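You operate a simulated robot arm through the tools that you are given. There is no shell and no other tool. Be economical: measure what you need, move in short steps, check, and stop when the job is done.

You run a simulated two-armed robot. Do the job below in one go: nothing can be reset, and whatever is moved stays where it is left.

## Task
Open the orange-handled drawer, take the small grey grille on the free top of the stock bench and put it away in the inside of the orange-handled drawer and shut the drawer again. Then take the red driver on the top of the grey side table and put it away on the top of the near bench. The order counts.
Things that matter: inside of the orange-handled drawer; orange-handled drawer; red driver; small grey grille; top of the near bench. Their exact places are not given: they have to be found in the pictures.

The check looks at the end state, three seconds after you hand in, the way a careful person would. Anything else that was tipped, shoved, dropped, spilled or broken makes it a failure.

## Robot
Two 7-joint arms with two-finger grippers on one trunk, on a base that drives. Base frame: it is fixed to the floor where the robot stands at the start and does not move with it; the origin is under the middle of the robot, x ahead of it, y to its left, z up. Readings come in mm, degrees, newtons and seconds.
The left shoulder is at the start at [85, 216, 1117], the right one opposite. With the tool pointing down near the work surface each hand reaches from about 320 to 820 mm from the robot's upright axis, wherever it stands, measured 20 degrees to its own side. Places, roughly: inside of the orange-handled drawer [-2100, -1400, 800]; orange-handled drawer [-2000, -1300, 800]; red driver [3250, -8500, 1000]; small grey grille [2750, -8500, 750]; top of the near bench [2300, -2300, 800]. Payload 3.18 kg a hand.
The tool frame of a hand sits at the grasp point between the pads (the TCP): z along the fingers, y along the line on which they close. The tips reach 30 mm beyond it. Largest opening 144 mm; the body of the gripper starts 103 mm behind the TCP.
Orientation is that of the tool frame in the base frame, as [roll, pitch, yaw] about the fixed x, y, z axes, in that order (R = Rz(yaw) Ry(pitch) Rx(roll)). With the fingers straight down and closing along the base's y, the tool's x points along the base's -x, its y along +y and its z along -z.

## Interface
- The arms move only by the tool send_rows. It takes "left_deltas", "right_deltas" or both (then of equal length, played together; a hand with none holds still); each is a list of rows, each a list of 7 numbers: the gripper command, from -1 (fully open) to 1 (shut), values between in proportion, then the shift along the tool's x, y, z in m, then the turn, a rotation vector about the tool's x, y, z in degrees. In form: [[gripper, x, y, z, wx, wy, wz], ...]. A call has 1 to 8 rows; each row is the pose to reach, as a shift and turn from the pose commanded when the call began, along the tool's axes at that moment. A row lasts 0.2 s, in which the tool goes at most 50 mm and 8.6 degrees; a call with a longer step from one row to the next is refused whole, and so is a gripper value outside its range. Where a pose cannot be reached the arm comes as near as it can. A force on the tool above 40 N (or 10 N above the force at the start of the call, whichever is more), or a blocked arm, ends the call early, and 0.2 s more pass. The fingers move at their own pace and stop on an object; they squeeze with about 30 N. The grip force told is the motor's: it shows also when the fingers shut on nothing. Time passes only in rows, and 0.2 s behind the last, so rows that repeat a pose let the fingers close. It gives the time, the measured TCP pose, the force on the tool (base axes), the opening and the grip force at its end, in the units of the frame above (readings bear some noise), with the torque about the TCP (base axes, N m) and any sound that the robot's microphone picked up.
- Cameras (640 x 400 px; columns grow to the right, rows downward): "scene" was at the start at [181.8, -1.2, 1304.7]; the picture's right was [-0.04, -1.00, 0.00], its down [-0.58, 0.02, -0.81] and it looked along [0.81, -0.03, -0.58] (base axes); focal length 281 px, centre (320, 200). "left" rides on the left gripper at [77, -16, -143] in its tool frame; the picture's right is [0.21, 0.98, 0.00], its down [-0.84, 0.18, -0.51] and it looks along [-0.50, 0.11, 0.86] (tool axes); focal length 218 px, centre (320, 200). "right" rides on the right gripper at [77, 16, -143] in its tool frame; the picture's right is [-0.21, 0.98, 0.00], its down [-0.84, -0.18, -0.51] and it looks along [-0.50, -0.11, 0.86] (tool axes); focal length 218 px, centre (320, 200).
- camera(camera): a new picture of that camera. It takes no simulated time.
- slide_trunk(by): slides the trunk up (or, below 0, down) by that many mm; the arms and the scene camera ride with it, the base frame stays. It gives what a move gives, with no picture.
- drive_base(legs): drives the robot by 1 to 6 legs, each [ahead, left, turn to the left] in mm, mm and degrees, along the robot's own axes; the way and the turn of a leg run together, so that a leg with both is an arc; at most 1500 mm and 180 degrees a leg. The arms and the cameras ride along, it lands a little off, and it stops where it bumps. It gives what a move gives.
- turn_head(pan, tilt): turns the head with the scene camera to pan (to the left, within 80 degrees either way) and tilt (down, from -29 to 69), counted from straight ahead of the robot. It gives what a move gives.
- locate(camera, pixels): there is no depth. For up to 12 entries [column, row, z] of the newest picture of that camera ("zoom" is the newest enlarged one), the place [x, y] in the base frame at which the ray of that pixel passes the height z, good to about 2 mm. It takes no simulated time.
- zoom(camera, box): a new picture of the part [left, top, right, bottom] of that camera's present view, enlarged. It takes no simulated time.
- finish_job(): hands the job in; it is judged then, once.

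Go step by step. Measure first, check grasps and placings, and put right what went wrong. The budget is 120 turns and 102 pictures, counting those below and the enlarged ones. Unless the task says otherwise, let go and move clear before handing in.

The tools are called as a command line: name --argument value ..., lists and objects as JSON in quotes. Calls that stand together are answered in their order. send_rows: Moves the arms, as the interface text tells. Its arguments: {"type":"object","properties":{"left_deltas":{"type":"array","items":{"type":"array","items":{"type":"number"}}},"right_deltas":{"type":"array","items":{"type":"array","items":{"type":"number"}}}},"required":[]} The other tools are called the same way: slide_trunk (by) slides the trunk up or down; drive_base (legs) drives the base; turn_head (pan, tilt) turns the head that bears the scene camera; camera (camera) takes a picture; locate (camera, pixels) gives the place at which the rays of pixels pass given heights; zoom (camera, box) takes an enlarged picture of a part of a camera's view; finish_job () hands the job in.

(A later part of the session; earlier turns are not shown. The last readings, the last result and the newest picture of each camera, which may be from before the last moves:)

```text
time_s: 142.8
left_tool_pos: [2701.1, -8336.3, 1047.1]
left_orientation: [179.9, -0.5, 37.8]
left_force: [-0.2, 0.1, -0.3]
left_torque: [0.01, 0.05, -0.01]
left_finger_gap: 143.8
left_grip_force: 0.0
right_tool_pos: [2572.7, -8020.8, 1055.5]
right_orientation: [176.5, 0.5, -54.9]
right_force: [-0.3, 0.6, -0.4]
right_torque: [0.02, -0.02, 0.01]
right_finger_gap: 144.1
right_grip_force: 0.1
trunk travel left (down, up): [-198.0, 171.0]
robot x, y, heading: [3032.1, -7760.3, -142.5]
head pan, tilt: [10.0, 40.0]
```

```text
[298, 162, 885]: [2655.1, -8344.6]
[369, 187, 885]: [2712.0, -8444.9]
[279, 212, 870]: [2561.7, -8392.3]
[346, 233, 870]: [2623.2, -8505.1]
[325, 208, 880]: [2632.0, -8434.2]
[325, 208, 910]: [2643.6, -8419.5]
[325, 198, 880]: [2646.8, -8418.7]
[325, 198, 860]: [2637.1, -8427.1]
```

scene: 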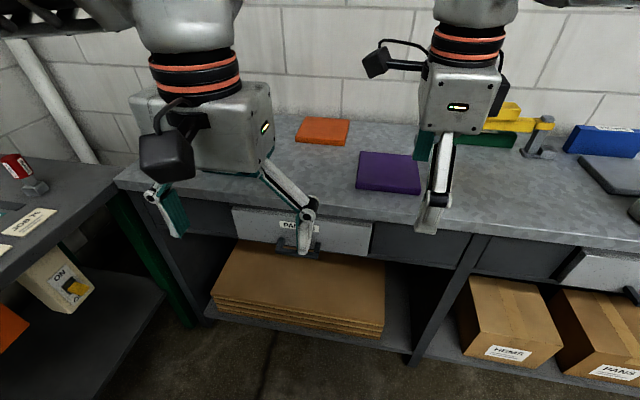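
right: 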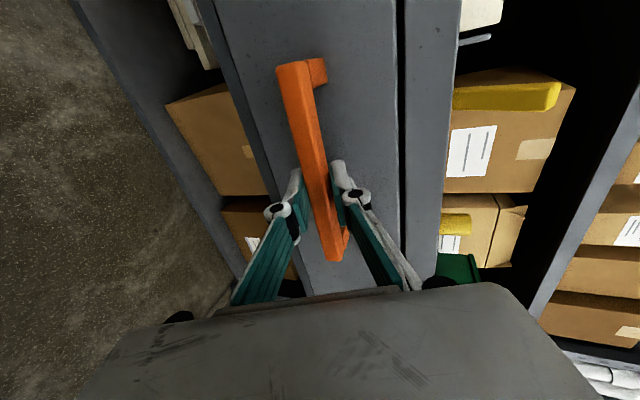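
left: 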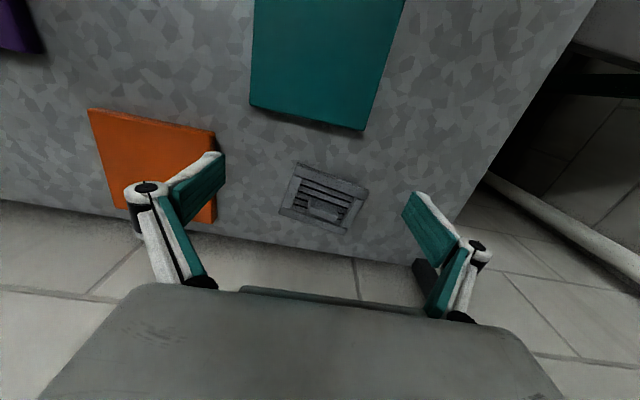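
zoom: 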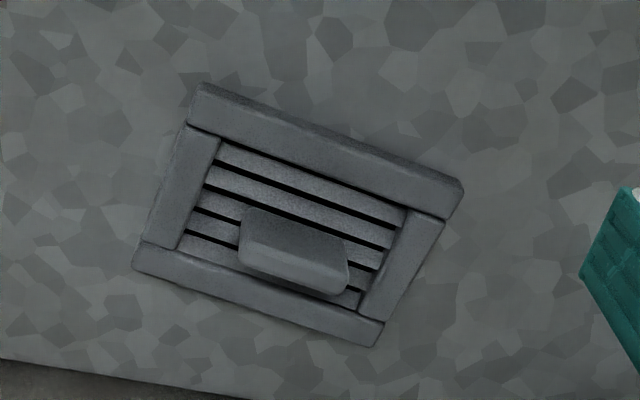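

The knob is ~40 mm long, elongated along the grille's long axis at about -60°. I turn the hand 8° to match, come closer and lower for a second view.

send_rows --left_deltas '[[-1, -0.03, 0.012, 0.02, 0, 0, 4], [-1, -0.05, 0.02, 0.04, 0, 0, 8], [-1, -0.06, 0.025, 0.06, 0, 0, 8]]'

zoom --camera "left" --box '[220, 120, 420, 260]'

```text
time_s: 143.6
left_tool_pos: [2696.6, -8343.4, 1043.1]
left_orientation: [-179.8, -0.5, 36.7]
left_force: [-0.2, -0.1, 0.2]
left_torque: [0.0, 0.01, 0.03]
left_finger_gap: 143.9
left_grip_force: 0.0
left hand out of reach, approached as far as the arm can: row 1, 2, 3
right_tool_pos: [2572.7, -8021.1, 1056.0]
right_orientation: [176.5, 0.6, -55.1]
right_force: [-0.7, 0.3, -0.4]
right_torque: [0.0, 0.01, 0.01]
right_finger_gap: 144.0
right_grip_force: 0.0
trunk travel left (down, up): [-198.0, 171.0]
robot x, y, heading: [3029.5, -7762.3, -142.4]
head pan, tilt: [10.0, 40.0]
```

```text
2.86 times, centred on (320, 190) of left
```

zoom: 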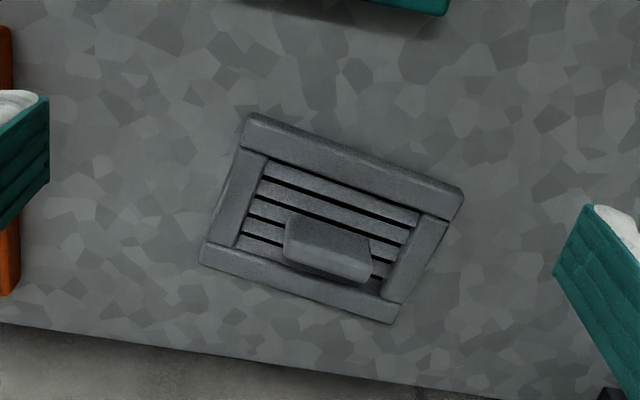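

Out of reach at this height; I go down 80 mm first.

send_rows --left_deltas '[[-1, 0, 0, 0.03, 0, 0, 3], [-1, 0, 0, 0.06, 0, 0, 6], [-1, 0, 0, 0.08, 0, 0, 7]]'

send_rows --left_deltas '[[-1, -0.02, 0.008, 0, 0, 0, 0], [-1, -0.04, 0.015, 0, 0, 0, 0]]'

zoom --camera "left" --box '[220, 120, 420, 260]'

```text
time_s: 144.4
left_tool_pos: [2698.5, -8343.9, 961.7]
left_orientation: [-179.9, -0.5, 29.7]
left_force: [-1.5, 0.3, -0.2]
left_torque: [0.03, -0.01, 0.02]
left_finger_gap: 143.9
left_grip_force: 0.1
right_tool_pos: [2571.7, -8021.1, 1055.2]
right_orientation: [176.6, 0.7, -54.9]
right_force: [0.4, -0.1, -0.1]
right_torque: [0.03, 0.01, 0.0]
right_finger_gap: 143.9
right_grip_force: 0.1
trunk travel left (down, up): [-198.0, 171.0]
robot x, y, heading: [3028.1, -7762.3, -142.5]
head pan, tilt: [10.0, 40.0]
```

```text
time_s: 145.0
left_tool_pos: [2698.3, -8342.6, 962.4]
left_orientation: [-179.8, -0.5, 29.8]
left_force: [-0.4, 0.2, 0.5]
left_torque: [0.04, 0.0, 0.06]
left_finger_gap: 144.0
left_grip_force: 0.1
left hand out of reach, approached as far as the arm can: row 1, 2
right_tool_pos: [2572.8, -8020.6, 1056.4]
right_orientation: [176.5, 0.6, -54.9]
right_force: [-0.6, 0.2, 0.0]
right_torque: [-0.01, 0.02, -0.05]
right_finger_gap: 143.9
right_grip_force: 0.0
trunk travel left (down, up): [-198.0, 171.0]
robot x, y, heading: [3028.9, -7764.0, -142.4]
head pan, tilt: [10.0, 40.0]
```

```text
2.86 times, centred on (320, 190) of left
```

zoom: 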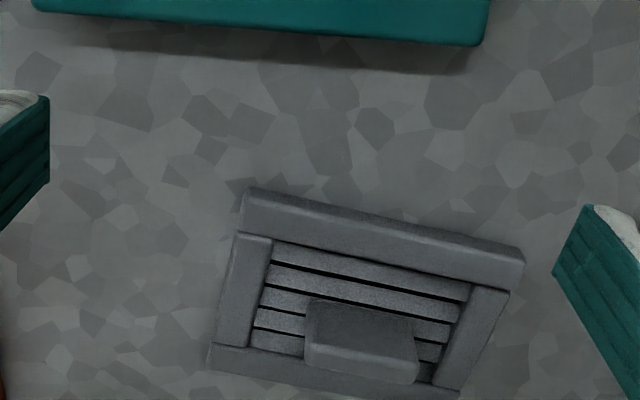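

I locate the knob's top strip here (zoom (362,365)) and compare with the first view.

locate --camera "zoom" --pixels '[[362, 365, 880], [362, 365, 910], [362, 325, 880], [362, 325, 890], [240, 192, 885], [525, 250, 885], [208, 368, 885]]'

```text
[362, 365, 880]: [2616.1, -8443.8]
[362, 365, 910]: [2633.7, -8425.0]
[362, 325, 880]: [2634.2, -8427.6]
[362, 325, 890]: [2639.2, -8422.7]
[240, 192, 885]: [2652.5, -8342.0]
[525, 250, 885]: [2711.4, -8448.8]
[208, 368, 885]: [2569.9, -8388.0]
```

The knob top is about z 902, centre about [2630,-8428]; frame top about 880. I raise the trunk 150 to gain reach, then move the hand.

slide_trunk --by 150

send_rows --left_deltas '[[-1, 0, 0, 0.04, 0, 0, 0], [-1, 0, 0, 0.08, 0, 0, 0], [-1, 0, 0, 0.12, 0, 0, 0], [-1, 0, 0, 0.15, 0, 0, 0]]'

send_rows --left_deltas '[[-1, -0.035, 0.004, 0, 0, 0, 0], [-1, -0.07, 0.008, 0, 0, 0, 0], [-1, -0.095, 0.012, 0, 0, 0, 0]]'

```text
time_s: 146.8
left_tool_pos: [2706.9, -8336.1, 1190.2]
left_orientation: [179.1, 7.5, 29.9]
left_force: [-0.2, 0.6, -0.4]
left_torque: [0.0, 0.02, -0.02]
left_finger_gap: 144.2
left_grip_force: 0.0
right_tool_pos: [2572.3, -8021.3, 1206.7]
right_orientation: [176.6, 0.7, -55.0]
right_force: [0.7, -0.3, 0.5]
right_torque: [0.0, 0.02, 0.03]
right_finger_gap: 144.2
right_grip_force: 0.0
trunk travel left (down, up): [-348.0, 21.0]
robot x, y, heading: [3031.8, -7760.0, -142.7]
head pan, tilt: [10.0, 40.0]
```

```text
time_s: 147.8
left_tool_pos: [2691.6, -8346.8, 1042.4]
left_orientation: [179.1, 7.4, 29.8]
left_force: [-0.1, -0.2, -0.4]
left_torque: [0.02, 0.03, 0.01]
left_finger_gap: 144.0
left_grip_force: 0.1
right_tool_pos: [2572.7, -8021.9, 1205.4]
right_orientation: [176.7, 0.7, -54.9]
right_force: [-0.5, -0.4, 0.2]
right_torque: [0.04, -0.02, 0.01]
right_finger_gap: 144.2
right_grip_force: 0.1
trunk travel left (down, up): [-348.0, 21.0]
robot x, y, heading: [3027.6, -7764.3, -142.4]
head pan, tilt: [10.0, 40.0]
```

```text
time_s: 148.6
left_tool_pos: [2645.6, -8383.8, 1050.9]
left_orientation: [179.1, 7.6, 30.3]
left_force: [-0.1, -0.2, -0.1]
left_torque: [0.03, 0.0, -0.02]
left_finger_gap: 144.2
left_grip_force: 0.0
left hand out of reach, approached as far as the arm can: row 2, 3
right_tool_pos: [2573.1, -8023.0, 1205.1]
right_orientation: [176.5, 0.7, -55.0]
right_force: [0.7, -0.7, -0.4]
right_torque: [0.04, 0.02, -0.01]
right_finger_gap: 144.0
right_grip_force: 0.0
trunk travel left (down, up): [-348.0, 21.0]
robot x, y, heading: [3030.9, -7760.5, -142.6]
head pan, tilt: [10.0, 40.0]
```

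Good gain. I level the pitch, go over the knob and down to z≈960.

send_rows --left_deltas '[[-1, -0.006, 0.008, 0.025, 0, 2, 0], [-1, -0.012, 0.016, 0.05, 0, 4, 0], [-1, -0.018, 0.024, 0.072, 0, 6, 0], [-1, -0.0236, 0.0305, 0.0938, 0, 7.5, 0]]'

camera --camera "left"

```text
time_s: 149.6
left_tool_pos: [2645.9, -8381.5, 1051.0]
left_orientation: [179.0, 7.6, 30.2]
left_force: [0.9, -0.2, -0.4]
left_torque: [0.01, -0.04, 0.01]
left_finger_gap: 143.9
left_grip_force: 0.0
left hand out of reach, approached as far as the arm can: row 1, 2, 3, 4
right_tool_pos: [2572.3, -8021.5, 1205.7]
right_orientation: [176.6, 0.6, -55.0]
right_force: [0.1, 1.3, -0.2]
right_torque: [0.01, -0.02, -0.01]
right_finger_gap: 143.9
right_grip_force: 0.1
trunk travel left (down, up): [-348.0, 21.0]
robot x, y, heading: [3033.8, -7761.5, -142.5]
head pan, tilt: [10.0, 40.0]
```

```text
45 pictures are left
```

left: 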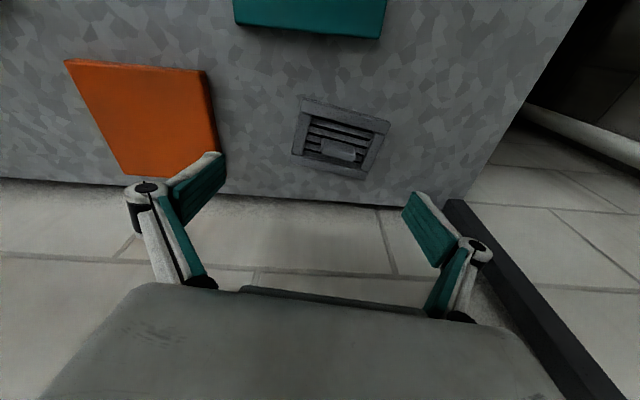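

Still on the boundary; I lower first with levelling only.

send_rows --left_deltas '[[-1, 0.01, 0, 0.035, 0, 2, 0], [-1, 0.02, 0, 0.07, 0, 4, 0], [-1, 0.02, 0, 0.1, 0, 7.5, 0]]'

send_rows --left_deltas '[[-1, -0.02, 0.015, 0, 0, 0, 0], [-1, -0.04, 0.03, 0, 0, 0, 0]]'

```text
time_s: 150.4
left_tool_pos: [2654.9, -8376.7, 979.6]
left_orientation: [179.0, 3.6, 30.2]
left_force: [0.1, -0.5, -0.8]
left_torque: [0.03, 0.02, -0.03]
left_finger_gap: 144.1
left_grip_force: 0.1
left hand out of reach, approached as far as the arm can: row 3
right_tool_pos: [2573.3, -8021.8, 1206.2]
right_orientation: [176.5, 0.6, -55.0]
right_force: [-0.6, -0.4, 0.1]
right_torque: [0.0, -0.01, -0.03]
right_finger_gap: 144.0
right_grip_force: 0.1
trunk travel left (down, up): [-348.0, 21.0]
robot x, y, heading: [3028.2, -7763.0, -142.7]
head pan, tilt: [10.0, 40.0]
```

```text
time_s: 151.0
left_tool_pos: [2654.5, -8377.3, 979.2]
left_orientation: [179.0, 3.5, 30.2]
left_force: [0.1, 0.7, 1.3]
left_torque: [0.0, -0.01, 0.0]
left_finger_gap: 144.2
left_grip_force: 0.2
left hand out of reach, approached as far as the arm can: row 1, 2
right_tool_pos: [2571.3, -8021.0, 1205.1]
right_orientation: [176.6, 0.6, -55.0]
right_force: [-0.4, 0.3, 0.2]
right_torque: [0.01, 0.03, -0.02]
right_finger_gap: 144.0
right_grip_force: 0.0
trunk travel left (down, up): [-348.0, 21.0]
robot x, y, heading: [3029.7, -7764.1, -142.4]
head pan, tilt: [10.0, 40.0]
```

The hand needs 50 ahead and 25 left more; I let the base do that.

drive_base --legs '[[52, 26, 0]]'

camera --camera "left"

```text
time_s: 151.9
left_tool_pos: [2627.8, -8431.0, 977.2]
left_orientation: [179.1, 3.6, 30.1]
left_force: [-0.3, 0.3, 0.3]
left_torque: [0.01, 0.03, 0.0]
left_finger_gap: 144.0
left_grip_force: 0.1
right_tool_pos: [2547.2, -8073.1, 1202.8]
right_orientation: [176.7, 1.0, -55.0]
right_force: [0.4, -0.5, -1.0]
right_torque: [0.02, 0.01, -0.03]
right_finger_gap: 144.1
right_grip_force: 0.1
trunk travel left (down, up): [-348.0, 21.0]
robot x, y, heading: [3005.7, -7812.7, -142.4]
head pan, tilt: [10.0, 40.0]
```

```text
44 pictures are left
```

left: 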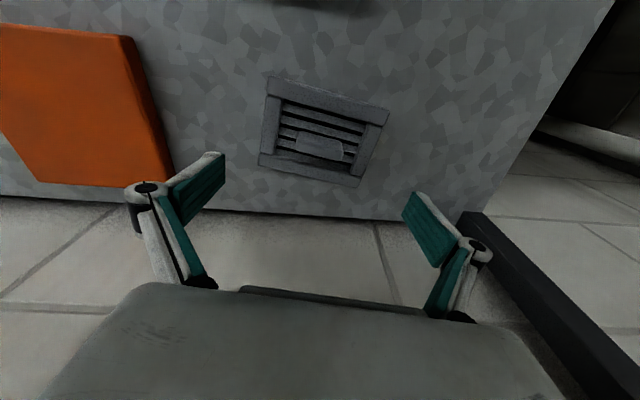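

Over target by pose; I verify with the knob's pixel in this view.

zoom --camera "left" --box '[250, 60, 400, 200]'

locate --camera "left" --pixels '[[320, 140, 890], [320, 153, 903], [297, 148, 903], [342, 157, 903], [265, 76, 882], [388, 108, 882], [259, 164, 882]]'

```text
2.86 times, centred on (325, 130) of left
```

zoom: 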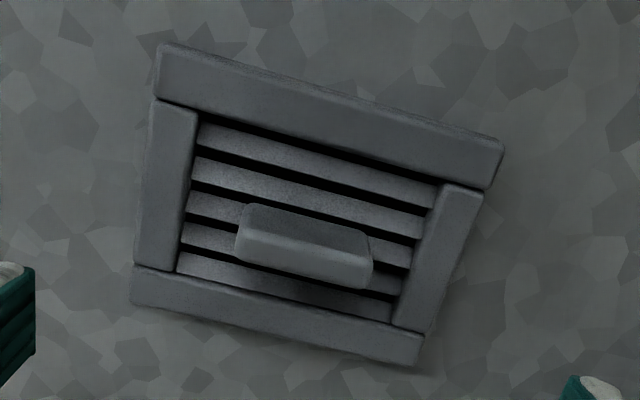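

```text
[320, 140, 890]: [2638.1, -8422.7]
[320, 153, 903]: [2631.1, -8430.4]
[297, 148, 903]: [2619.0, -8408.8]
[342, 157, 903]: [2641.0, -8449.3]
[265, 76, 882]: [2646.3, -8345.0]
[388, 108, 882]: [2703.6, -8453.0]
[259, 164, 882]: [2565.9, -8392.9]
```

Knob centre confirmed at [2631,-8430]. I descend to TCP z≈914 with the fingers narrowed to 90 mm.

send_rows --left_deltas '[[-0.25, 0.002, 0, 0.02, 0, 1.2, 0], [-0.25, 0.004, 0, 0.04, 0, 2.4, 0], [-0.25, 0.007, 0, 0.058, 0, 3.6, 0], [-0.25, 0.007, 0, 0.063, 0, 3.6, 0]]'

camera --camera "left"

```text
time_s: 152.9
left_tool_pos: [2630.2, -8429.3, 958.2]
left_orientation: [178.9, 2.6, 30.4]
left_force: [-0.1, -0.4, -0.8]
left_torque: [0.01, 0.0, 0.0]
left_finger_gap: 90.1
left_grip_force: 0.1
left hand out of reach, approached as far as the arm can: row 1, 2, 3, 4
right_tool_pos: [2547.8, -8072.1, 1203.8]
right_orientation: [176.8, 0.9, -55.1]
right_force: [-0.6, 0.8, -0.7]
right_torque: [0.01, 0.0, -0.01]
right_finger_gap: 144.2
right_grip_force: 0.0
trunk travel left (down, up): [-348.0, 21.0]
robot x, y, heading: [3001.6, -7815.2, -142.3]
head pan, tilt: [10.0, 40.0]
```

```text
42 pictures are left
```

left: 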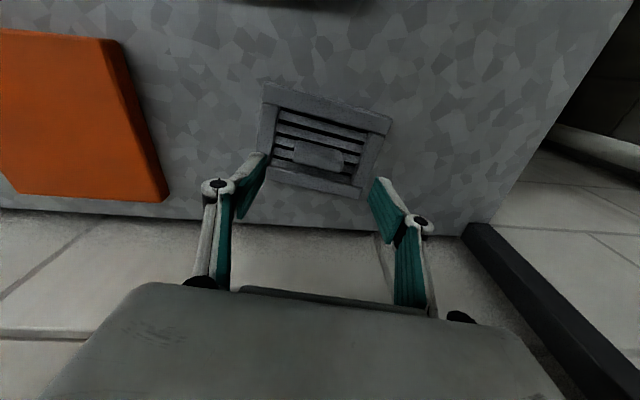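

The arm limits again; I back up 15 mm so the pose is within reach, then lower with the trunk.

send_rows --left_deltas '[[-0.25, 0.003, 0, -0.015, 0, 0, 0], [-0.25, 0.003, 0, -0.015, 0, 0, 0]]'

slide_trunk --by -25

```text
time_s: 153.6
left_tool_pos: [2630.2, -8429.2, 957.8]
left_orientation: [179.0, 2.6, 30.3]
left_force: [0.7, -0.4, -0.4]
left_torque: [-0.01, -0.02, -0.03]
left_finger_gap: 90.1
left_grip_force: 0.1
left hand out of reach, approached as far as the arm can: row 1, 2
right_tool_pos: [2546.8, -8071.8, 1203.7]
right_orientation: [176.6, 0.8, -55.0]
right_force: [0.3, 0.4, 0.0]
right_torque: [0.0, 0.0, 0.0]
right_finger_gap: 144.1
right_grip_force: 0.0
trunk travel left (down, up): [-348.0, 21.0]
robot x, y, heading: [3002.1, -7814.2, -142.4]
head pan, tilt: [10.0, 40.0]
```

```text
time_s: 154.3
left_tool_pos: [2631.5, -8428.2, 932.3]
left_orientation: [178.9, 2.4, 30.3]
left_force: [0.3, 0.1, 0.4]
left_torque: [0.0, 0.01, 0.02]
left_finger_gap: 90.0
left_grip_force: 0.1
right_tool_pos: [2547.7, -8072.8, 1178.5]
right_orientation: [176.6, 0.8, -55.0]
right_force: [0.2, 0.4, 0.0]
right_torque: [-0.01, 0.03, 0.0]
right_finger_gap: 144.2
right_grip_force: 0.1
trunk travel left (down, up): [-323.0, 46.0]
robot x, y, heading: [3008.4, -7814.7, -142.5]
head pan, tilt: [10.0, 40.0]
```

The trunk lowers the hand rigidly: now z 932. Another 18 down, then close.

slide_trunk --by -18

zoom --camera "left" --box '[200, 60, 440, 260]'

```text
time_s: 154.9
left_tool_pos: [2631.4, -8429.3, 915.4]
left_orientation: [179.0, 2.5, 30.2]
left_force: [0.2, 0.5, 0.6]
left_torque: [0.01, 0.01, 0.0]
left_finger_gap: 90.1
left_grip_force: 0.1
right_tool_pos: [2548.3, -8071.3, 1161.2]
right_orientation: [176.7, 0.8, -54.9]
right_force: [0.2, 0.4, 0.7]
right_torque: [-0.02, 0.03, 0.02]
right_finger_gap: 144.0
right_grip_force: 0.0
trunk travel left (down, up): [-305.0, 64.0]
robot x, y, heading: [3006.4, -7810.3, -142.5]
head pan, tilt: [10.0, 40.0]
```

```text
2.00 times, centred on (320, 160) of left
```

zoom: 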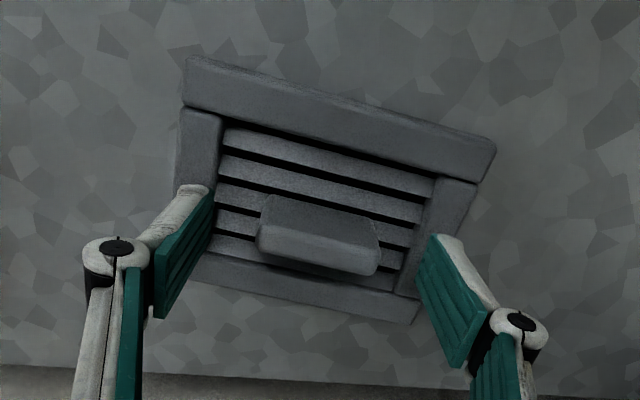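

Fingers straddle the knob; I close.

send_rows --left_deltas '[[0.5, 0, 0, 0, 0, 0, 0], [1, 0, 0, 0, 0, 0, 0], [1, 0, 0, 0, 0, 0, 0]]'

camera --camera "left"

```text
time_s: 155.7
left_tool_pos: [2630.5, -8428.7, 913.6]
left_orientation: [178.9, 2.6, 30.2]
left_force: [-0.3, -0.2, 3.5]
left_torque: [0.29, 0.04, -0.07]
left_finger_gap: 50.0
left_grip_force: 29.8
right_tool_pos: [2547.3, -8072.1, 1161.2]
right_orientation: [176.7, 0.8, -55.0]
right_force: [-0.4, 0.6, 0.2]
right_torque: [0.03, -0.01, 0.0]
right_finger_gap: 144.0
right_grip_force: 0.0
trunk travel left (down, up): [-305.0, 64.0]
robot x, y, heading: [3005.6, -7814.1, -142.4]
head pan, tilt: [10.0, 40.0]
```

```text
40 pictures are left
```

left: 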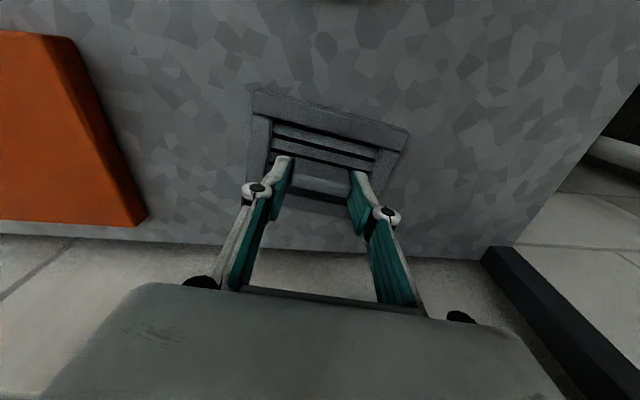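

Gripped (gap 50, 30 N). I lift with the trunk and check.

slide_trunk --by 60

drive_base --legs '[[-360, 0, 0]]'

camera --camera "left"

```text
time_s: 156.7
left_tool_pos: [2630.1, -8425.8, 974.5]
left_orientation: [178.9, 2.5, 30.2]
left_force: [-0.7, 0.6, 0.0]
left_torque: [0.01, 0.0, 0.03]
left_finger_gap: 0.2
left_grip_force: 29.9
right_tool_pos: [2549.3, -8062.9, 1205.3]
right_orientation: [178.1, 2.0, -54.4]
right_force: [0.4, -0.2, -0.6]
right_torque: [0.01, 0.0, 0.03]
right_finger_gap: 143.9
right_grip_force: 0.1
trunk travel left (down, up): [-365.0, 4.0]
robot x, y, heading: [3004.3, -7810.4, -142.4]
head pan, tilt: [10.0, 40.0]
```

```text
time_s: 159.1
left_tool_pos: [2920.0, -8204.7, 973.7]
left_orientation: [178.9, 2.4, 30.2]
left_force: [1.2, -0.4, -0.2]
left_torque: [-0.02, 0.03, 0.0]
left_finger_gap: 0.0
left_grip_force: 30.0
right_tool_pos: [2837.2, -7849.2, 1220.7]
right_orientation: [176.7, 0.8, -55.0]
right_force: [-0.7, -0.9, 0.1]
right_torque: [0.0, 0.04, -0.02]
right_finger_gap: 143.7
right_grip_force: 0.0
trunk travel left (down, up): [-365.0, 4.0]
robot x, y, heading: [3294.6, -7596.1, -142.4]
head pan, tilt: [10.0, 40.0]
```

```text
39 pictures are left
```

left: 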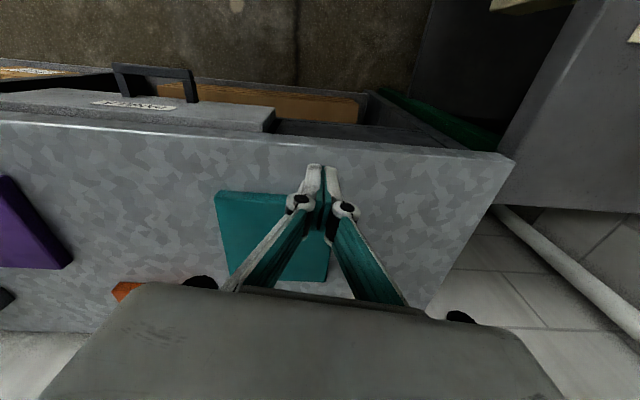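

The knob slipped out: its ends are rounded. I'll grip it across its flat thin sides instead, so I draw the hand back and yaw it 90° inward, then find the grille again.

send_rows --left_deltas '[[-1, 0.02, 0, -0.01, 0, -0.3, -8.5], [-1, 0.04, 0, -0.02, 0, -0.5, -17], [-1, 0.06, 0, -0.03, 0, -1, -25.5], [-1, 0.08, 0, -0.04, 0, -1, -34], [-1, 0.1, 0, -0.05, 0, -1, -42.5], [-1, 0.12, 0, -0.06, 0, -1, -51], [-1, 0.14, 0, -0.07, 0, -1, -59.5], [-1, 0.15, 0, -0.07, 0, -1, -68]]'

zoom --camera "scene" --box '[160, 80, 400, 230]'

```text
time_s: 160.8
left_tool_pos: [3050.3, -8129.5, 1038.0]
left_orientation: [-177.5, 2.7, 98.5]
left_force: [-0.1, 0.5, -0.3]
left_torque: [-0.05, 0.01, 0.01]
left_finger_gap: 143.9
left_grip_force: 0.0
right_tool_pos: [2837.0, -7851.8, 1220.7]
right_orientation: [176.8, 0.7, -55.0]
right_force: [-0.4, 0.2, 0.8]
right_torque: [0.01, -0.01, 0.01]
right_finger_gap: 144.0
right_grip_force: 0.0
trunk travel left (down, up): [-365.0, 4.0]
robot x, y, heading: [3294.9, -7591.9, -142.5]
head pan, tilt: [10.0, 40.0]
```

```text
2.67 times, centred on (280, 155) of scene
```

zoom: 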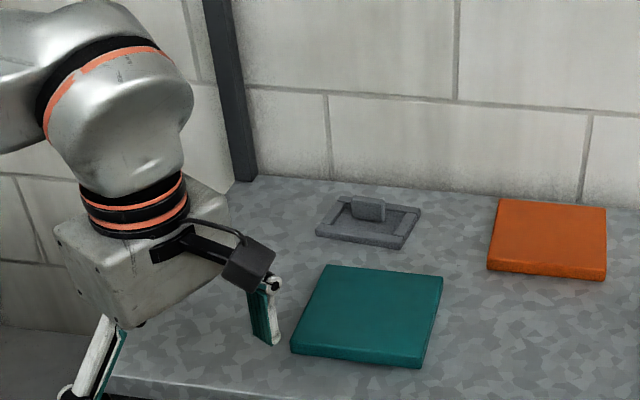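

The grille is unharmed where it was. I finish the yaw to 119°, bring the hand 130 to the right, then drive in.

send_rows --left_deltas '[[-1, 0.038, -0.021, 0, -1, 1, -7], [-1, 0.076, -0.042, 0, -2, 2, -14], [-1, 0.114, -0.063, 0, -2.5, 2.7, -20.5]]'

drive_base --legs '[[360, 130, 0]]'

camera --camera "left"

```text
time_s: 161.7
left_tool_pos: [2971.0, -8024.2, 1034.1]
left_orientation: [-179.8, -0.5, 119.0]
left_force: [-0.1, -0.1, -0.9]
left_torque: [-0.04, -0.06, 0.01]
left_finger_gap: 143.9
left_grip_force: 0.1
right_tool_pos: [2835.9, -7848.8, 1219.6]
right_orientation: [176.8, 0.7, -55.1]
right_force: [-0.1, 0.0, -0.3]
right_torque: [-0.03, -0.05, -0.02]
right_finger_gap: 144.1
right_grip_force: 0.0
trunk travel left (down, up): [-365.0, 4.0]
robot x, y, heading: [3296.8, -7594.0, -142.6]
head pan, tilt: [10.0, 40.0]
```

```text
time_s: 164.1
left_tool_pos: [2772.1, -8339.3, 1035.1]
left_orientation: [-179.7, -0.6, 118.9]
left_force: [-0.5, -0.3, -0.2]
left_torque: [0.03, -0.02, -0.04]
left_finger_gap: 143.7
left_grip_force: 0.0
right_tool_pos: [2639.7, -8162.5, 1217.7]
right_orientation: [177.0, 1.2, -54.4]
right_force: [-0.6, 0.8, 1.1]
right_torque: [0.01, -0.02, 0.0]
right_finger_gap: 144.0
right_grip_force: 0.0
trunk travel left (down, up): [-365.0, 4.0]
robot x, y, heading: [3095.2, -7909.1, -142.4]
head pan, tilt: [10.0, 40.0]
stopped in leg 1: the robot was blocked; the commanded pose is now the measured one
```

```text
37 pictures are left
```

left: 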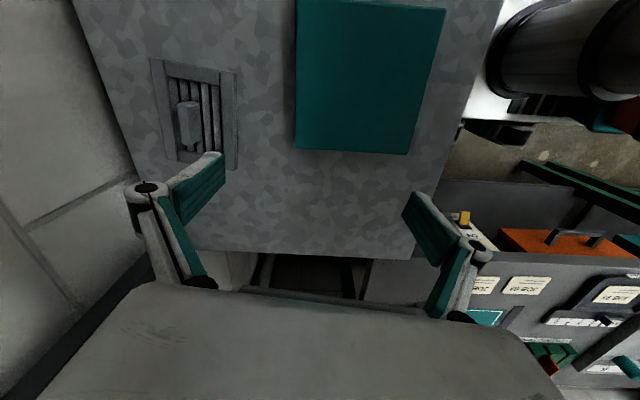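

The base was blocked about 8 mm short of the goal. I look around at what is touched.

turn_head --pan 35 --tilt 50

camera --camera "scene"

```text
time_s: 164.9
left_tool_pos: [2773.3, -8339.4, 1034.9]
left_orientation: [-179.8, -0.6, 118.8]
left_force: [0.3, -0.9, -0.4]
left_torque: [0.0, -0.01, 0.01]
left_finger_gap: 144.2
left_grip_force: 0.1
right_tool_pos: [2639.6, -8163.2, 1217.9]
right_orientation: [177.0, 1.2, -54.4]
right_force: [-0.6, -1.1, -0.5]
right_torque: [-0.02, 0.01, -0.02]
right_finger_gap: 143.9
right_grip_force: 0.0
trunk travel left (down, up): [-365.0, 4.0]
robot x, y, heading: [3093.4, -7905.4, -142.4]
head pan, tilt: [35.0, 50.0]
```

```text
36 pictures are left
```

scene: 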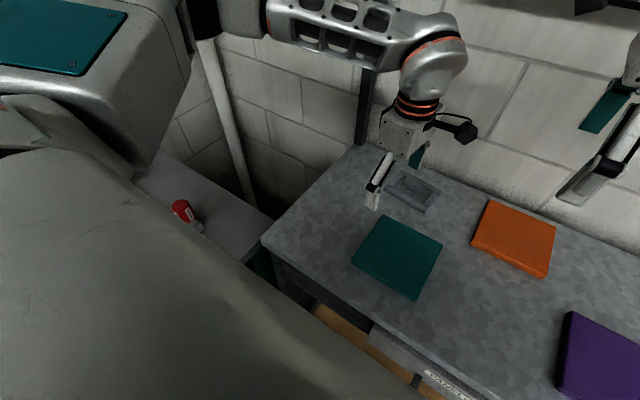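

I back off 20 mm to relieve the contact, then reach forward with the arm: lower to z≈990 and 150 forward.

drive_base --legs '[[-20, 0, 0]]'

send_rows --left_deltas '[[-1, 0, -0.04, 0.012, 0, 0, 0], [-1, 0, -0.08, 0.025, 0, 0, 0], [-1, 0, -0.12, 0.035, 0, 0, 0], [-1, 0, -0.15, 0.045, 0, 0, 0]]'

camera --camera "left"

```text
time_s: 165.7
left_tool_pos: [2786.5, -8330.1, 1033.5]
left_orientation: [-179.8, -0.5, 118.9]
left_force: [0.1, -0.4, -0.4]
left_torque: [0.0, 0.01, -0.02]
left_finger_gap: 143.8
left_grip_force: 0.0
right_tool_pos: [2653.5, -8153.7, 1217.2]
right_orientation: [177.0, 1.2, -54.4]
right_force: [0.2, 0.9, 0.1]
right_torque: [0.0, -0.01, -0.02]
right_finger_gap: 144.0
right_grip_force: 0.1
trunk travel left (down, up): [-365.0, 4.0]
robot x, y, heading: [3109.2, -7895.3, -142.3]
head pan, tilt: [35.0, 50.0]
```

```text
time_s: 166.7
left_tool_pos: [2653.6, -8402.1, 988.6]
left_orientation: [-179.8, -0.4, 118.8]
left_force: [0.3, -0.1, -0.6]
left_torque: [-0.02, -0.01, -0.02]
left_finger_gap: 143.8
left_grip_force: 0.0
right_tool_pos: [2652.2, -8151.1, 1217.2]
right_orientation: [177.0, 1.2, -54.5]
right_force: [0.2, 0.6, 1.2]
right_torque: [-0.03, 0.0, 0.02]
right_finger_gap: 144.0
right_grip_force: 0.0
trunk travel left (down, up): [-365.0, 4.0]
robot x, y, heading: [3111.3, -7895.6, -142.4]
head pan, tilt: [35.0, 50.0]
```

```text
35 pictures are left
```

left: 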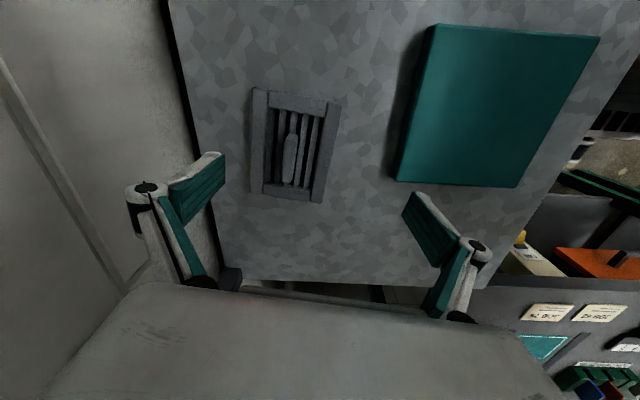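

In reach. I locate the knob (top at about (289,160)).

zoom --camera "left" --box '[240, 80, 360, 210]'

locate --camera "left" --pixels '[[289, 160, 903], [293, 115, 885], [290, 135, 903], [289, 183, 903], [253, 88, 882], [340, 103, 882], [251, 195, 882], [323, 203, 882]]'

```text
3.08 times, centred on (300, 145) of left
```

zoom: 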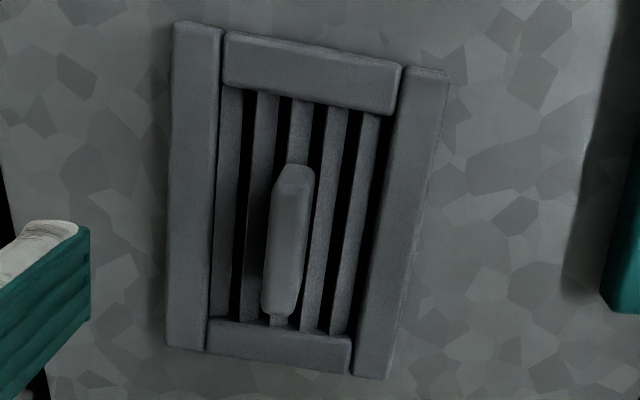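

```text
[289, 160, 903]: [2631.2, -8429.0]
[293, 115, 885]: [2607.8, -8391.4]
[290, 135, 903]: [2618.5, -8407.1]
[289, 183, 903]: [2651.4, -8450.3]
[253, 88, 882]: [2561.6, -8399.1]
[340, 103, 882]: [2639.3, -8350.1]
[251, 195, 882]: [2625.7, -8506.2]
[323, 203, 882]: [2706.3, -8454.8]
```

Knob centre [2631,-8429]. I move over it, narrow the fingers to 60 and descend to 911.

send_rows --left_deltas '[[-0.3, -0.006, -0.016, 0, 0, 0, 0], [0.1, -0.0127, -0.0328, 0.01, 0, 0, 0], [0.17, -0.0127, -0.0328, 0.035, 0, 0, 0], [0.17, -0.0127, -0.0328, 0.06, 0, 0, 0], [0.17, -0.0127, -0.0328, 0.0776, 0, 0, 0]]'

camera --camera "left"

```text
time_s: 167.9
left_tool_pos: [2633.0, -8428.7, 910.1]
left_orientation: [-179.7, -0.5, 118.9]
left_force: [0.5, 0.5, -0.1]
left_torque: [-0.01, 0.01, 0.01]
left_finger_gap: 59.7
left_grip_force: 0.1
right_tool_pos: [2653.5, -8152.2, 1217.3]
right_orientation: [177.0, 1.1, -54.5]
right_force: [-0.5, 1.4, -0.9]
right_torque: [0.02, -0.02, -0.01]
right_finger_gap: 144.0
right_grip_force: 0.1
trunk travel left (down, up): [-365.0, 4.0]
robot x, y, heading: [3107.2, -7894.3, -142.5]
head pan, tilt: [35.0, 50.0]
```

```text
33 pictures are left
```

left: 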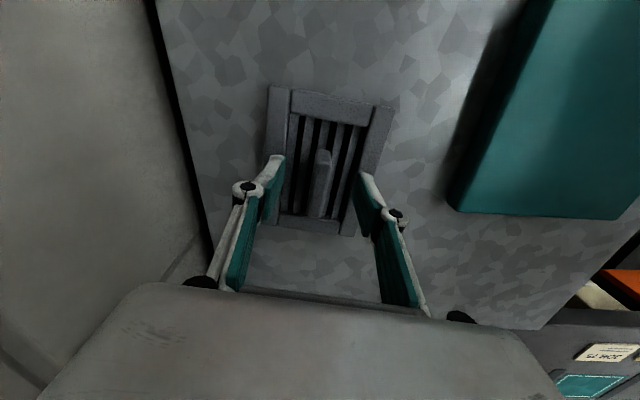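

The knob is centred with no contact yet. I go 6 mm deeper, close and lift.

send_rows --left_deltas '[[0.17, 0, 0, 0.006, 0, 0, 0], [0.6, 0, 0, 0.006, 0, 0, 0], [1, 0, 0, 0.006, 0, 0, 0], [1, 0, 0, 0.006, 0, 0, 0], [1, 0, 0, 0.006, 0, 0, 0]]'

send_rows --left_deltas '[[1, 0, 0, -0.02, 0, 0, 0], [1, 0, 0, -0.05, 0, 0, 0], [1, 0, 0, -0.08, 0, 0, 0]]'

camera --camera "left"

```text
time_s: 169.1
left_tool_pos: [2632.2, -8428.6, 904.8]
left_orientation: [-179.8, -0.4, 118.9]
left_force: [0.3, 0.1, 0.1]
left_torque: [0.01, 0.0, 0.0]
left_finger_gap: 12.5
left_grip_force: 29.9
right_tool_pos: [2653.3, -8152.0, 1217.7]
right_orientation: [177.0, 1.2, -54.5]
right_force: [-0.2, -0.7, 1.2]
right_torque: [-0.02, 0.01, 0.01]
right_finger_gap: 144.1
right_grip_force: 0.0
trunk travel left (down, up): [-365.0, 4.0]
robot x, y, heading: [3108.3, -7891.6, -142.6]
head pan, tilt: [35.0, 50.0]
```

```text
time_s: 169.9
left_tool_pos: [2632.3, -8427.7, 986.4]
left_orientation: [-179.8, -0.6, 118.9]
left_force: [0.6, 0.4, -2.6]
left_torque: [0.01, 0.05, 0.02]
left_finger_gap: 12.4
left_grip_force: 30.4
right_tool_pos: [2654.7, -8151.5, 1217.4]
right_orientation: [177.0, 1.3, -54.5]
right_force: [0.5, 0.3, 0.4]
right_torque: [-0.02, -0.01, 0.0]
right_finger_gap: 144.0
right_grip_force: 0.1
trunk travel left (down, up): [-365.0, 4.0]
robot x, y, heading: [3111.0, -7893.3, -142.3]
head pan, tilt: [35.0, 50.0]
```

```text
32 pictures are left
```

left: 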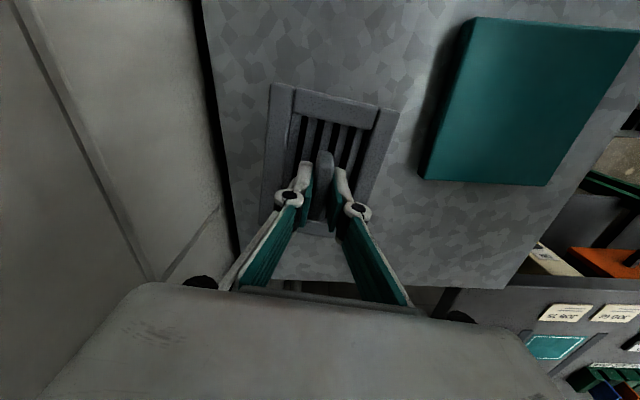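

The grille is held firmly (gap 12.4). I raise and draw it in while backing away from the bench, strafe clear of the side table, then turn to lane heading.

drive_base --legs '[[-330, 0, 0], [0, -600, 0]]'

send_rows --left_deltas '[[1, 0, 0.035, -0.02, 0, 0, 0], [1, 0, 0.07, -0.04, 0, 0, 0], [1, 0, 0.11, -0.06, 0, 0, 0], [1, 0, 0.15, -0.08, 0, 0, 0], [1, 0, 0.19, -0.1, 0, 0, 0], [1, 0, 0.22, -0.12, 0, 0, 0]]'

drive_base --legs '[[0, 0, 89.7]]'

turn_head --pan 0 --tilt 25

camera --camera "scene"

```text
time_s: 177.5
left_tool_pos: [2526.5, -7751.7, 985.1]
left_orientation: [-179.8, -0.5, 119.1]
left_force: [-0.8, -0.5, -2.4]
left_torque: [0.03, 0.03, -0.02]
left_finger_gap: 12.4
left_grip_force: 29.9
right_tool_pos: [2546.1, -7476.4, 1218.1]
right_orientation: [177.1, 1.2, -54.2]
right_force: [-0.3, -0.7, 0.7]
right_torque: [0.0, 0.03, 0.02]
right_finger_gap: 144.1
right_grip_force: 0.1
trunk travel left (down, up): [-365.0, 4.0]
robot x, y, heading: [2996.3, -7213.7, -142.2]
head pan, tilt: [35.0, 50.0]
```

```text
time_s: 178.9
left_tool_pos: [2720.5, -7645.1, 1105.2]
left_orientation: [-179.9, -0.6, 119.1]
left_force: [-0.3, -0.5, -1.1]
left_torque: [-0.03, 0.03, 0.0]
left_finger_gap: 12.8
left_grip_force: 29.9
right_tool_pos: [2545.9, -7476.4, 1218.0]
right_orientation: [177.0, 1.1, -54.2]
right_force: [0.1, -0.5, 0.1]
right_torque: [-0.01, 0.03, 0.02]
right_finger_gap: 144.1
right_grip_force: 0.0
trunk travel left (down, up): [-365.0, 4.0]
robot x, y, heading: [3000.5, -7216.2, -142.2]
head pan, tilt: [35.0, 50.0]
```

```text
time_s: 183.1
left_tool_pos: [3429.7, -7496.1, 1104.7]
left_orientation: [-179.8, -0.5, -150.6]
left_force: [1.3, 0.7, -1.3]
left_torque: [0.02, -0.01, -0.03]
left_finger_gap: 12.5
left_grip_force: 29.8
right_tool_pos: [3260.6, -7669.7, 1218.4]
right_orientation: [177.0, 1.2, 36.0]
right_force: [0.6, 0.2, -0.2]
right_torque: [-0.02, -0.04, 0.0]
right_finger_gap: 144.0
right_grip_force: 0.1
trunk travel left (down, up): [-365.0, 4.0]
robot x, y, heading: [3000.6, -7217.8, -51.8]
head pan, tilt: [35.0, 50.0]
```

```text
time_s: 184.1
left_tool_pos: [3429.6, -7495.9, 1105.6]
left_orientation: [-179.8, -0.4, -150.6]
left_force: [0.7, -0.9, -1.6]
left_torque: [0.0, -0.01, 0.0]
left_finger_gap: 12.3
left_grip_force: 30.2
right_tool_pos: [3260.5, -7669.9, 1216.8]
right_orientation: [177.0, 1.2, 36.2]
right_force: [-0.4, -1.0, -0.4]
right_torque: [-0.04, 0.01, 0.03]
right_finger_gap: 144.2
right_grip_force: 0.1
trunk travel left (down, up): [-365.0, 4.0]
robot x, y, heading: [3002.8, -7218.0, -52.0]
head pan, tilt: [0.0, 25.0]
```

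```text
31 pictures are left
```

scene: 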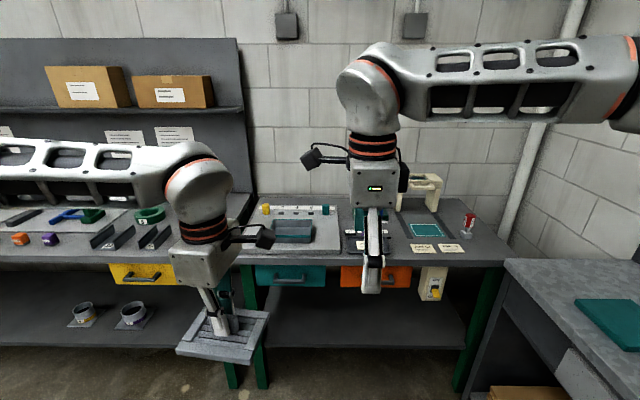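

The grille hangs in the left hand at (225,335). I retrace the path in reverse, keeping the same heading.

drive_base --legs '[[-880, 0, -0.7], [-1096, -140, 0]]'

```text
time_s: 194.1
left_tool_pos: [2104.7, -6013.8, 1104.6]
left_orientation: [-179.8, -0.6, -150.4]
left_force: [-0.1, -0.3, -1.0]
left_torque: [0.0, -0.03, 0.02]
left_finger_gap: 12.4
left_grip_force: 30.2
right_tool_pos: [1939.1, -6189.1, 1217.7]
right_orientation: [177.0, 1.2, 36.3]
right_force: [0.1, -0.2, -0.3]
right_torque: [-0.01, -0.01, -0.02]
right_finger_gap: 143.8
right_grip_force: 0.0
trunk travel left (down, up): [-365.0, 4.0]
robot x, y, heading: [1674.8, -5742.3, -51.7]
head pan, tilt: [0.0, 25.0]
```

On track (m≈-2148). I correct the heading, go back through the lane, then diagonally out to the left.

drive_base --legs '[[0, 25, -1.0], [-1000, 0, 0]]'

```text
time_s: 199.8
left_tool_pos: [1513.3, -5209.6, 1106.0]
left_orientation: [-179.8, -0.5, -151.6]
left_force: [1.6, -0.1, -1.3]
left_torque: [-0.04, 0.0, -0.04]
left_finger_gap: 12.2
left_grip_force: 30.3
right_tool_pos: [1340.5, -5379.8, 1217.6]
right_orientation: [177.1, 1.2, 35.1]
right_force: [0.2, -0.4, -0.4]
right_torque: [0.0, 0.0, -0.01]
right_finger_gap: 143.9
right_grip_force: 0.1
trunk travel left (down, up): [-365.0, 4.0]
robot x, y, heading: [1085.7, -4924.2, -52.5]
head pan, tilt: [0.0, 25.0]
```

On line. Continue: back 900, diagonal out, and back along the aisle.

drive_base --legs '[[-900, 0, 0], [-400, 710, 0], [-900, -30, 0]]'

```text
time_s: 215.1
left_tool_pos: [708.1, -3054.2, 1104.2]
left_orientation: [-179.8, -0.5, -151.0]
left_force: [-0.6, -0.5, -1.1]
left_torque: [0.02, 0.01, -0.01]
left_finger_gap: 12.6
left_grip_force: 30.2
right_tool_pos: [538.9, -3226.0, 1216.3]
right_orientation: [177.0, 1.1, 35.6]
right_force: [-0.4, -0.1, -0.7]
right_torque: [-0.04, -0.03, 0.03]
right_finger_gap: 143.9
right_grip_force: 0.1
trunk travel left (down, up): [-365.0, 4.0]
robot x, y, heading: [284.5, -2768.8, -52.4]
head pan, tilt: [0.0, 25.0]
```

On the known line. I continue to the place in front of the drawer: back, diagonal left, back, and turn right to face it.

drive_base --legs '[[-984, -23, 0], [-822, 533, 0], [-699, -23, 0], [0, 0, -88.4]]'

turn_head --pan -10 --tilt 35

camera --camera "scene"

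```text
time_s: 232.1
left_tool_pos: [-1127.9, -945.5, 1104.4]
left_orientation: [-179.8, -0.7, 120.4]
left_force: [-0.4, 0.5, -1.6]
left_torque: [0.03, 0.04, -0.02]
left_finger_gap: 12.4
left_grip_force: 30.2
right_tool_pos: [-1304.9, -779.7, 1216.9]
right_orientation: [177.0, 1.2, -53.0]
right_force: [-0.2, 0.4, -0.3]
right_torque: [-0.01, -0.02, -0.03]
right_finger_gap: 144.1
right_grip_force: 0.1
trunk travel left (down, up): [-365.0, 4.0]
robot x, y, heading: [-855.5, -508.8, -140.6]
head pan, tilt: [0.0, 25.0]
```

```text
time_s: 232.8
left_tool_pos: [-1128.4, -944.9, 1104.8]
left_orientation: [-179.7, -0.4, 120.4]
left_force: [0.3, 0.1, -0.9]
left_torque: [0.01, 0.03, 0.0]
left_finger_gap: 12.5
left_grip_force: 30.2
right_tool_pos: [-1303.5, -779.5, 1216.6]
right_orientation: [177.0, 1.3, -52.9]
right_force: [0.0, 0.9, -1.0]
right_torque: [0.01, -0.02, 0.01]
right_finger_gap: 144.2
right_grip_force: 0.0
trunk travel left (down, up): [-365.0, 4.0]
robot x, y, heading: [-857.9, -509.6, -141.1]
head pan, tilt: [-10.0, 35.0]
```

```text
30 pictures are left
```

scene: 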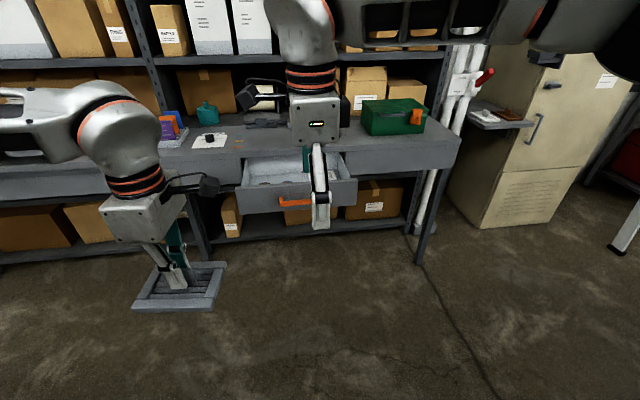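

The drawer is still open. I drive ahead 330 and right 255 and inspect the inside.

drive_base --legs '[[330, -255, 0]]'

turn_head --pan 10 --tilt 42

camera --camera "scene"

```text
time_s: 235.7
left_tool_pos: [-1544.1, -958.3, 1103.9]
left_orientation: [-179.8, -0.5, 120.3]
left_force: [-0.5, -0.4, -2.4]
left_torque: [0.01, 0.02, 0.0]
left_finger_gap: 12.5
left_grip_force: 29.8
right_tool_pos: [-1720.8, -791.1, 1217.4]
right_orientation: [177.0, 1.2, -52.9]
right_force: [-0.5, -1.3, 0.0]
right_torque: [0.0, 0.03, -0.02]
right_finger_gap: 144.2
right_grip_force: 0.2
trunk travel left (down, up): [-365.0, 4.0]
robot x, y, heading: [-1273.8, -526.9, -140.8]
head pan, tilt: [-10.0, 35.0]
```

```text
time_s: 236.5
left_tool_pos: [-1544.9, -956.2, 1104.9]
left_orientation: [-179.8, -0.4, 120.3]
left_force: [0.4, 0.7, -1.9]
left_torque: [0.0, 0.0, -0.02]
left_finger_gap: 12.4
left_grip_force: 29.8
right_tool_pos: [-1720.9, -792.3, 1216.8]
right_orientation: [177.1, 1.2, -53.0]
right_force: [-0.1, -0.5, 0.5]
right_torque: [-0.02, -0.04, -0.01]
right_finger_gap: 143.7
right_grip_force: 0.0
trunk travel left (down, up): [-365.0, 4.0]
robot x, y, heading: [-1271.7, -525.5, -141.0]
head pan, tilt: [10.0, 42.0]
```

```text
29 pictures are left
```

scene: 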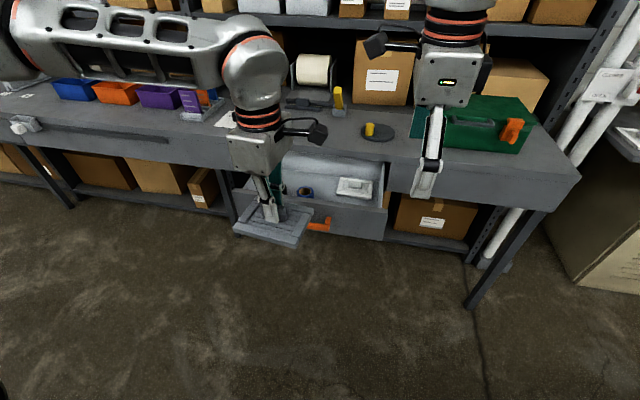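

zoom --camera "scene" --box '[225, 140, 405, 250]'

locate --camera "zoom" --pixels '[[200, 190, 880], [580, 238, 890], [270, 170, 800], [455, 180, 800], [420, 195, 800], [575, 120, 890], [215, 100, 890]]'

```text
3.56 times, centred on (315, 195) of scene
```

zoom: 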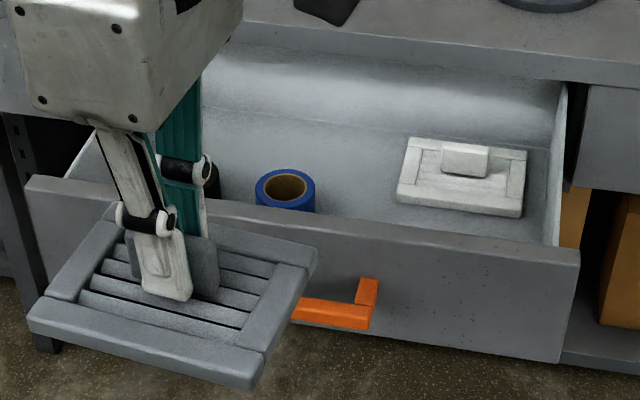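

```text
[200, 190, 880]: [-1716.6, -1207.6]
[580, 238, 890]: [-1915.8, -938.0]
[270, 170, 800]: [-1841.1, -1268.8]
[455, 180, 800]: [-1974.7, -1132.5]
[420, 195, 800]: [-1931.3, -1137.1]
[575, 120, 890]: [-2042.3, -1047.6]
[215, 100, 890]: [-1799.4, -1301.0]
```

Inside there is a blue roll, a dark item beside it and a pale lid on the right. I drive in 200 and use the wrist cameras to see the free floor.

drive_base --legs '[[200, 0, 0]]'

camera --camera "left"

turn_head --pan 10 --tilt 60

camera --camera "scene"

```text
time_s: 238.1
left_tool_pos: [-1698.4, -1083.1, 1106.1]
left_orientation: [-179.8, -0.5, 120.4]
left_force: [-0.2, -0.2, -1.6]
left_torque: [0.0, -0.03, 0.04]
left_finger_gap: 12.5
left_grip_force: 29.8
right_tool_pos: [-1876.0, -917.3, 1217.2]
right_orientation: [177.0, 1.2, -52.8]
right_force: [-0.3, 0.4, 0.1]
right_torque: [-0.01, -0.05, 0.01]
right_finger_gap: 143.9
right_grip_force: 0.0
trunk travel left (down, up): [-365.0, 4.0]
robot x, y, heading: [-1427.9, -650.1, -140.8]
head pan, tilt: [10.0, 42.0]
```

```text
27 pictures are left
```

left: 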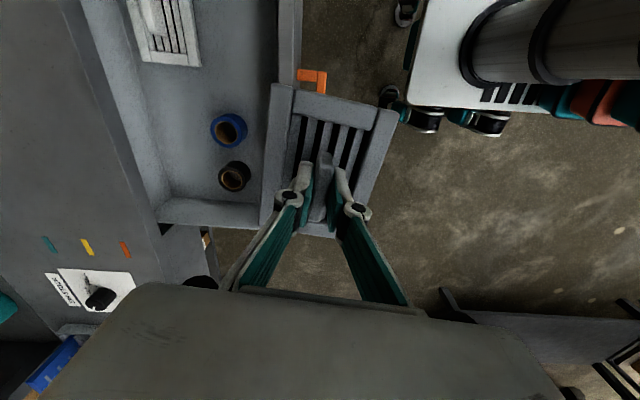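

```text
time_s: 238.9
left_tool_pos: [-1698.4, -1081.8, 1105.6]
left_orientation: [-179.8, -0.5, 120.4]
left_force: [1.2, -0.5, -1.2]
left_torque: [0.0, 0.03, -0.04]
left_finger_gap: 12.8
left_grip_force: 30.2
right_tool_pos: [-1875.3, -917.2, 1217.5]
right_orientation: [177.0, 1.2, -52.9]
right_force: [0.2, -0.5, -0.3]
right_torque: [0.01, 0.02, 0.02]
right_finger_gap: 144.1
right_grip_force: 0.1
trunk travel left (down, up): [-365.0, 4.0]
robot x, y, heading: [-1430.0, -650.7, -141.0]
head pan, tilt: [10.0, 60.0]
```

```text
26 pictures are left
```

scene: 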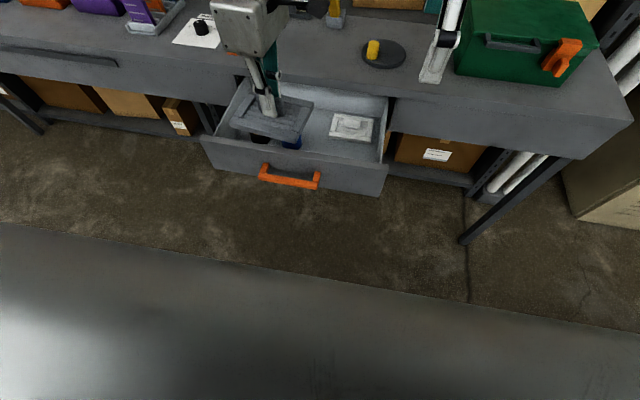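

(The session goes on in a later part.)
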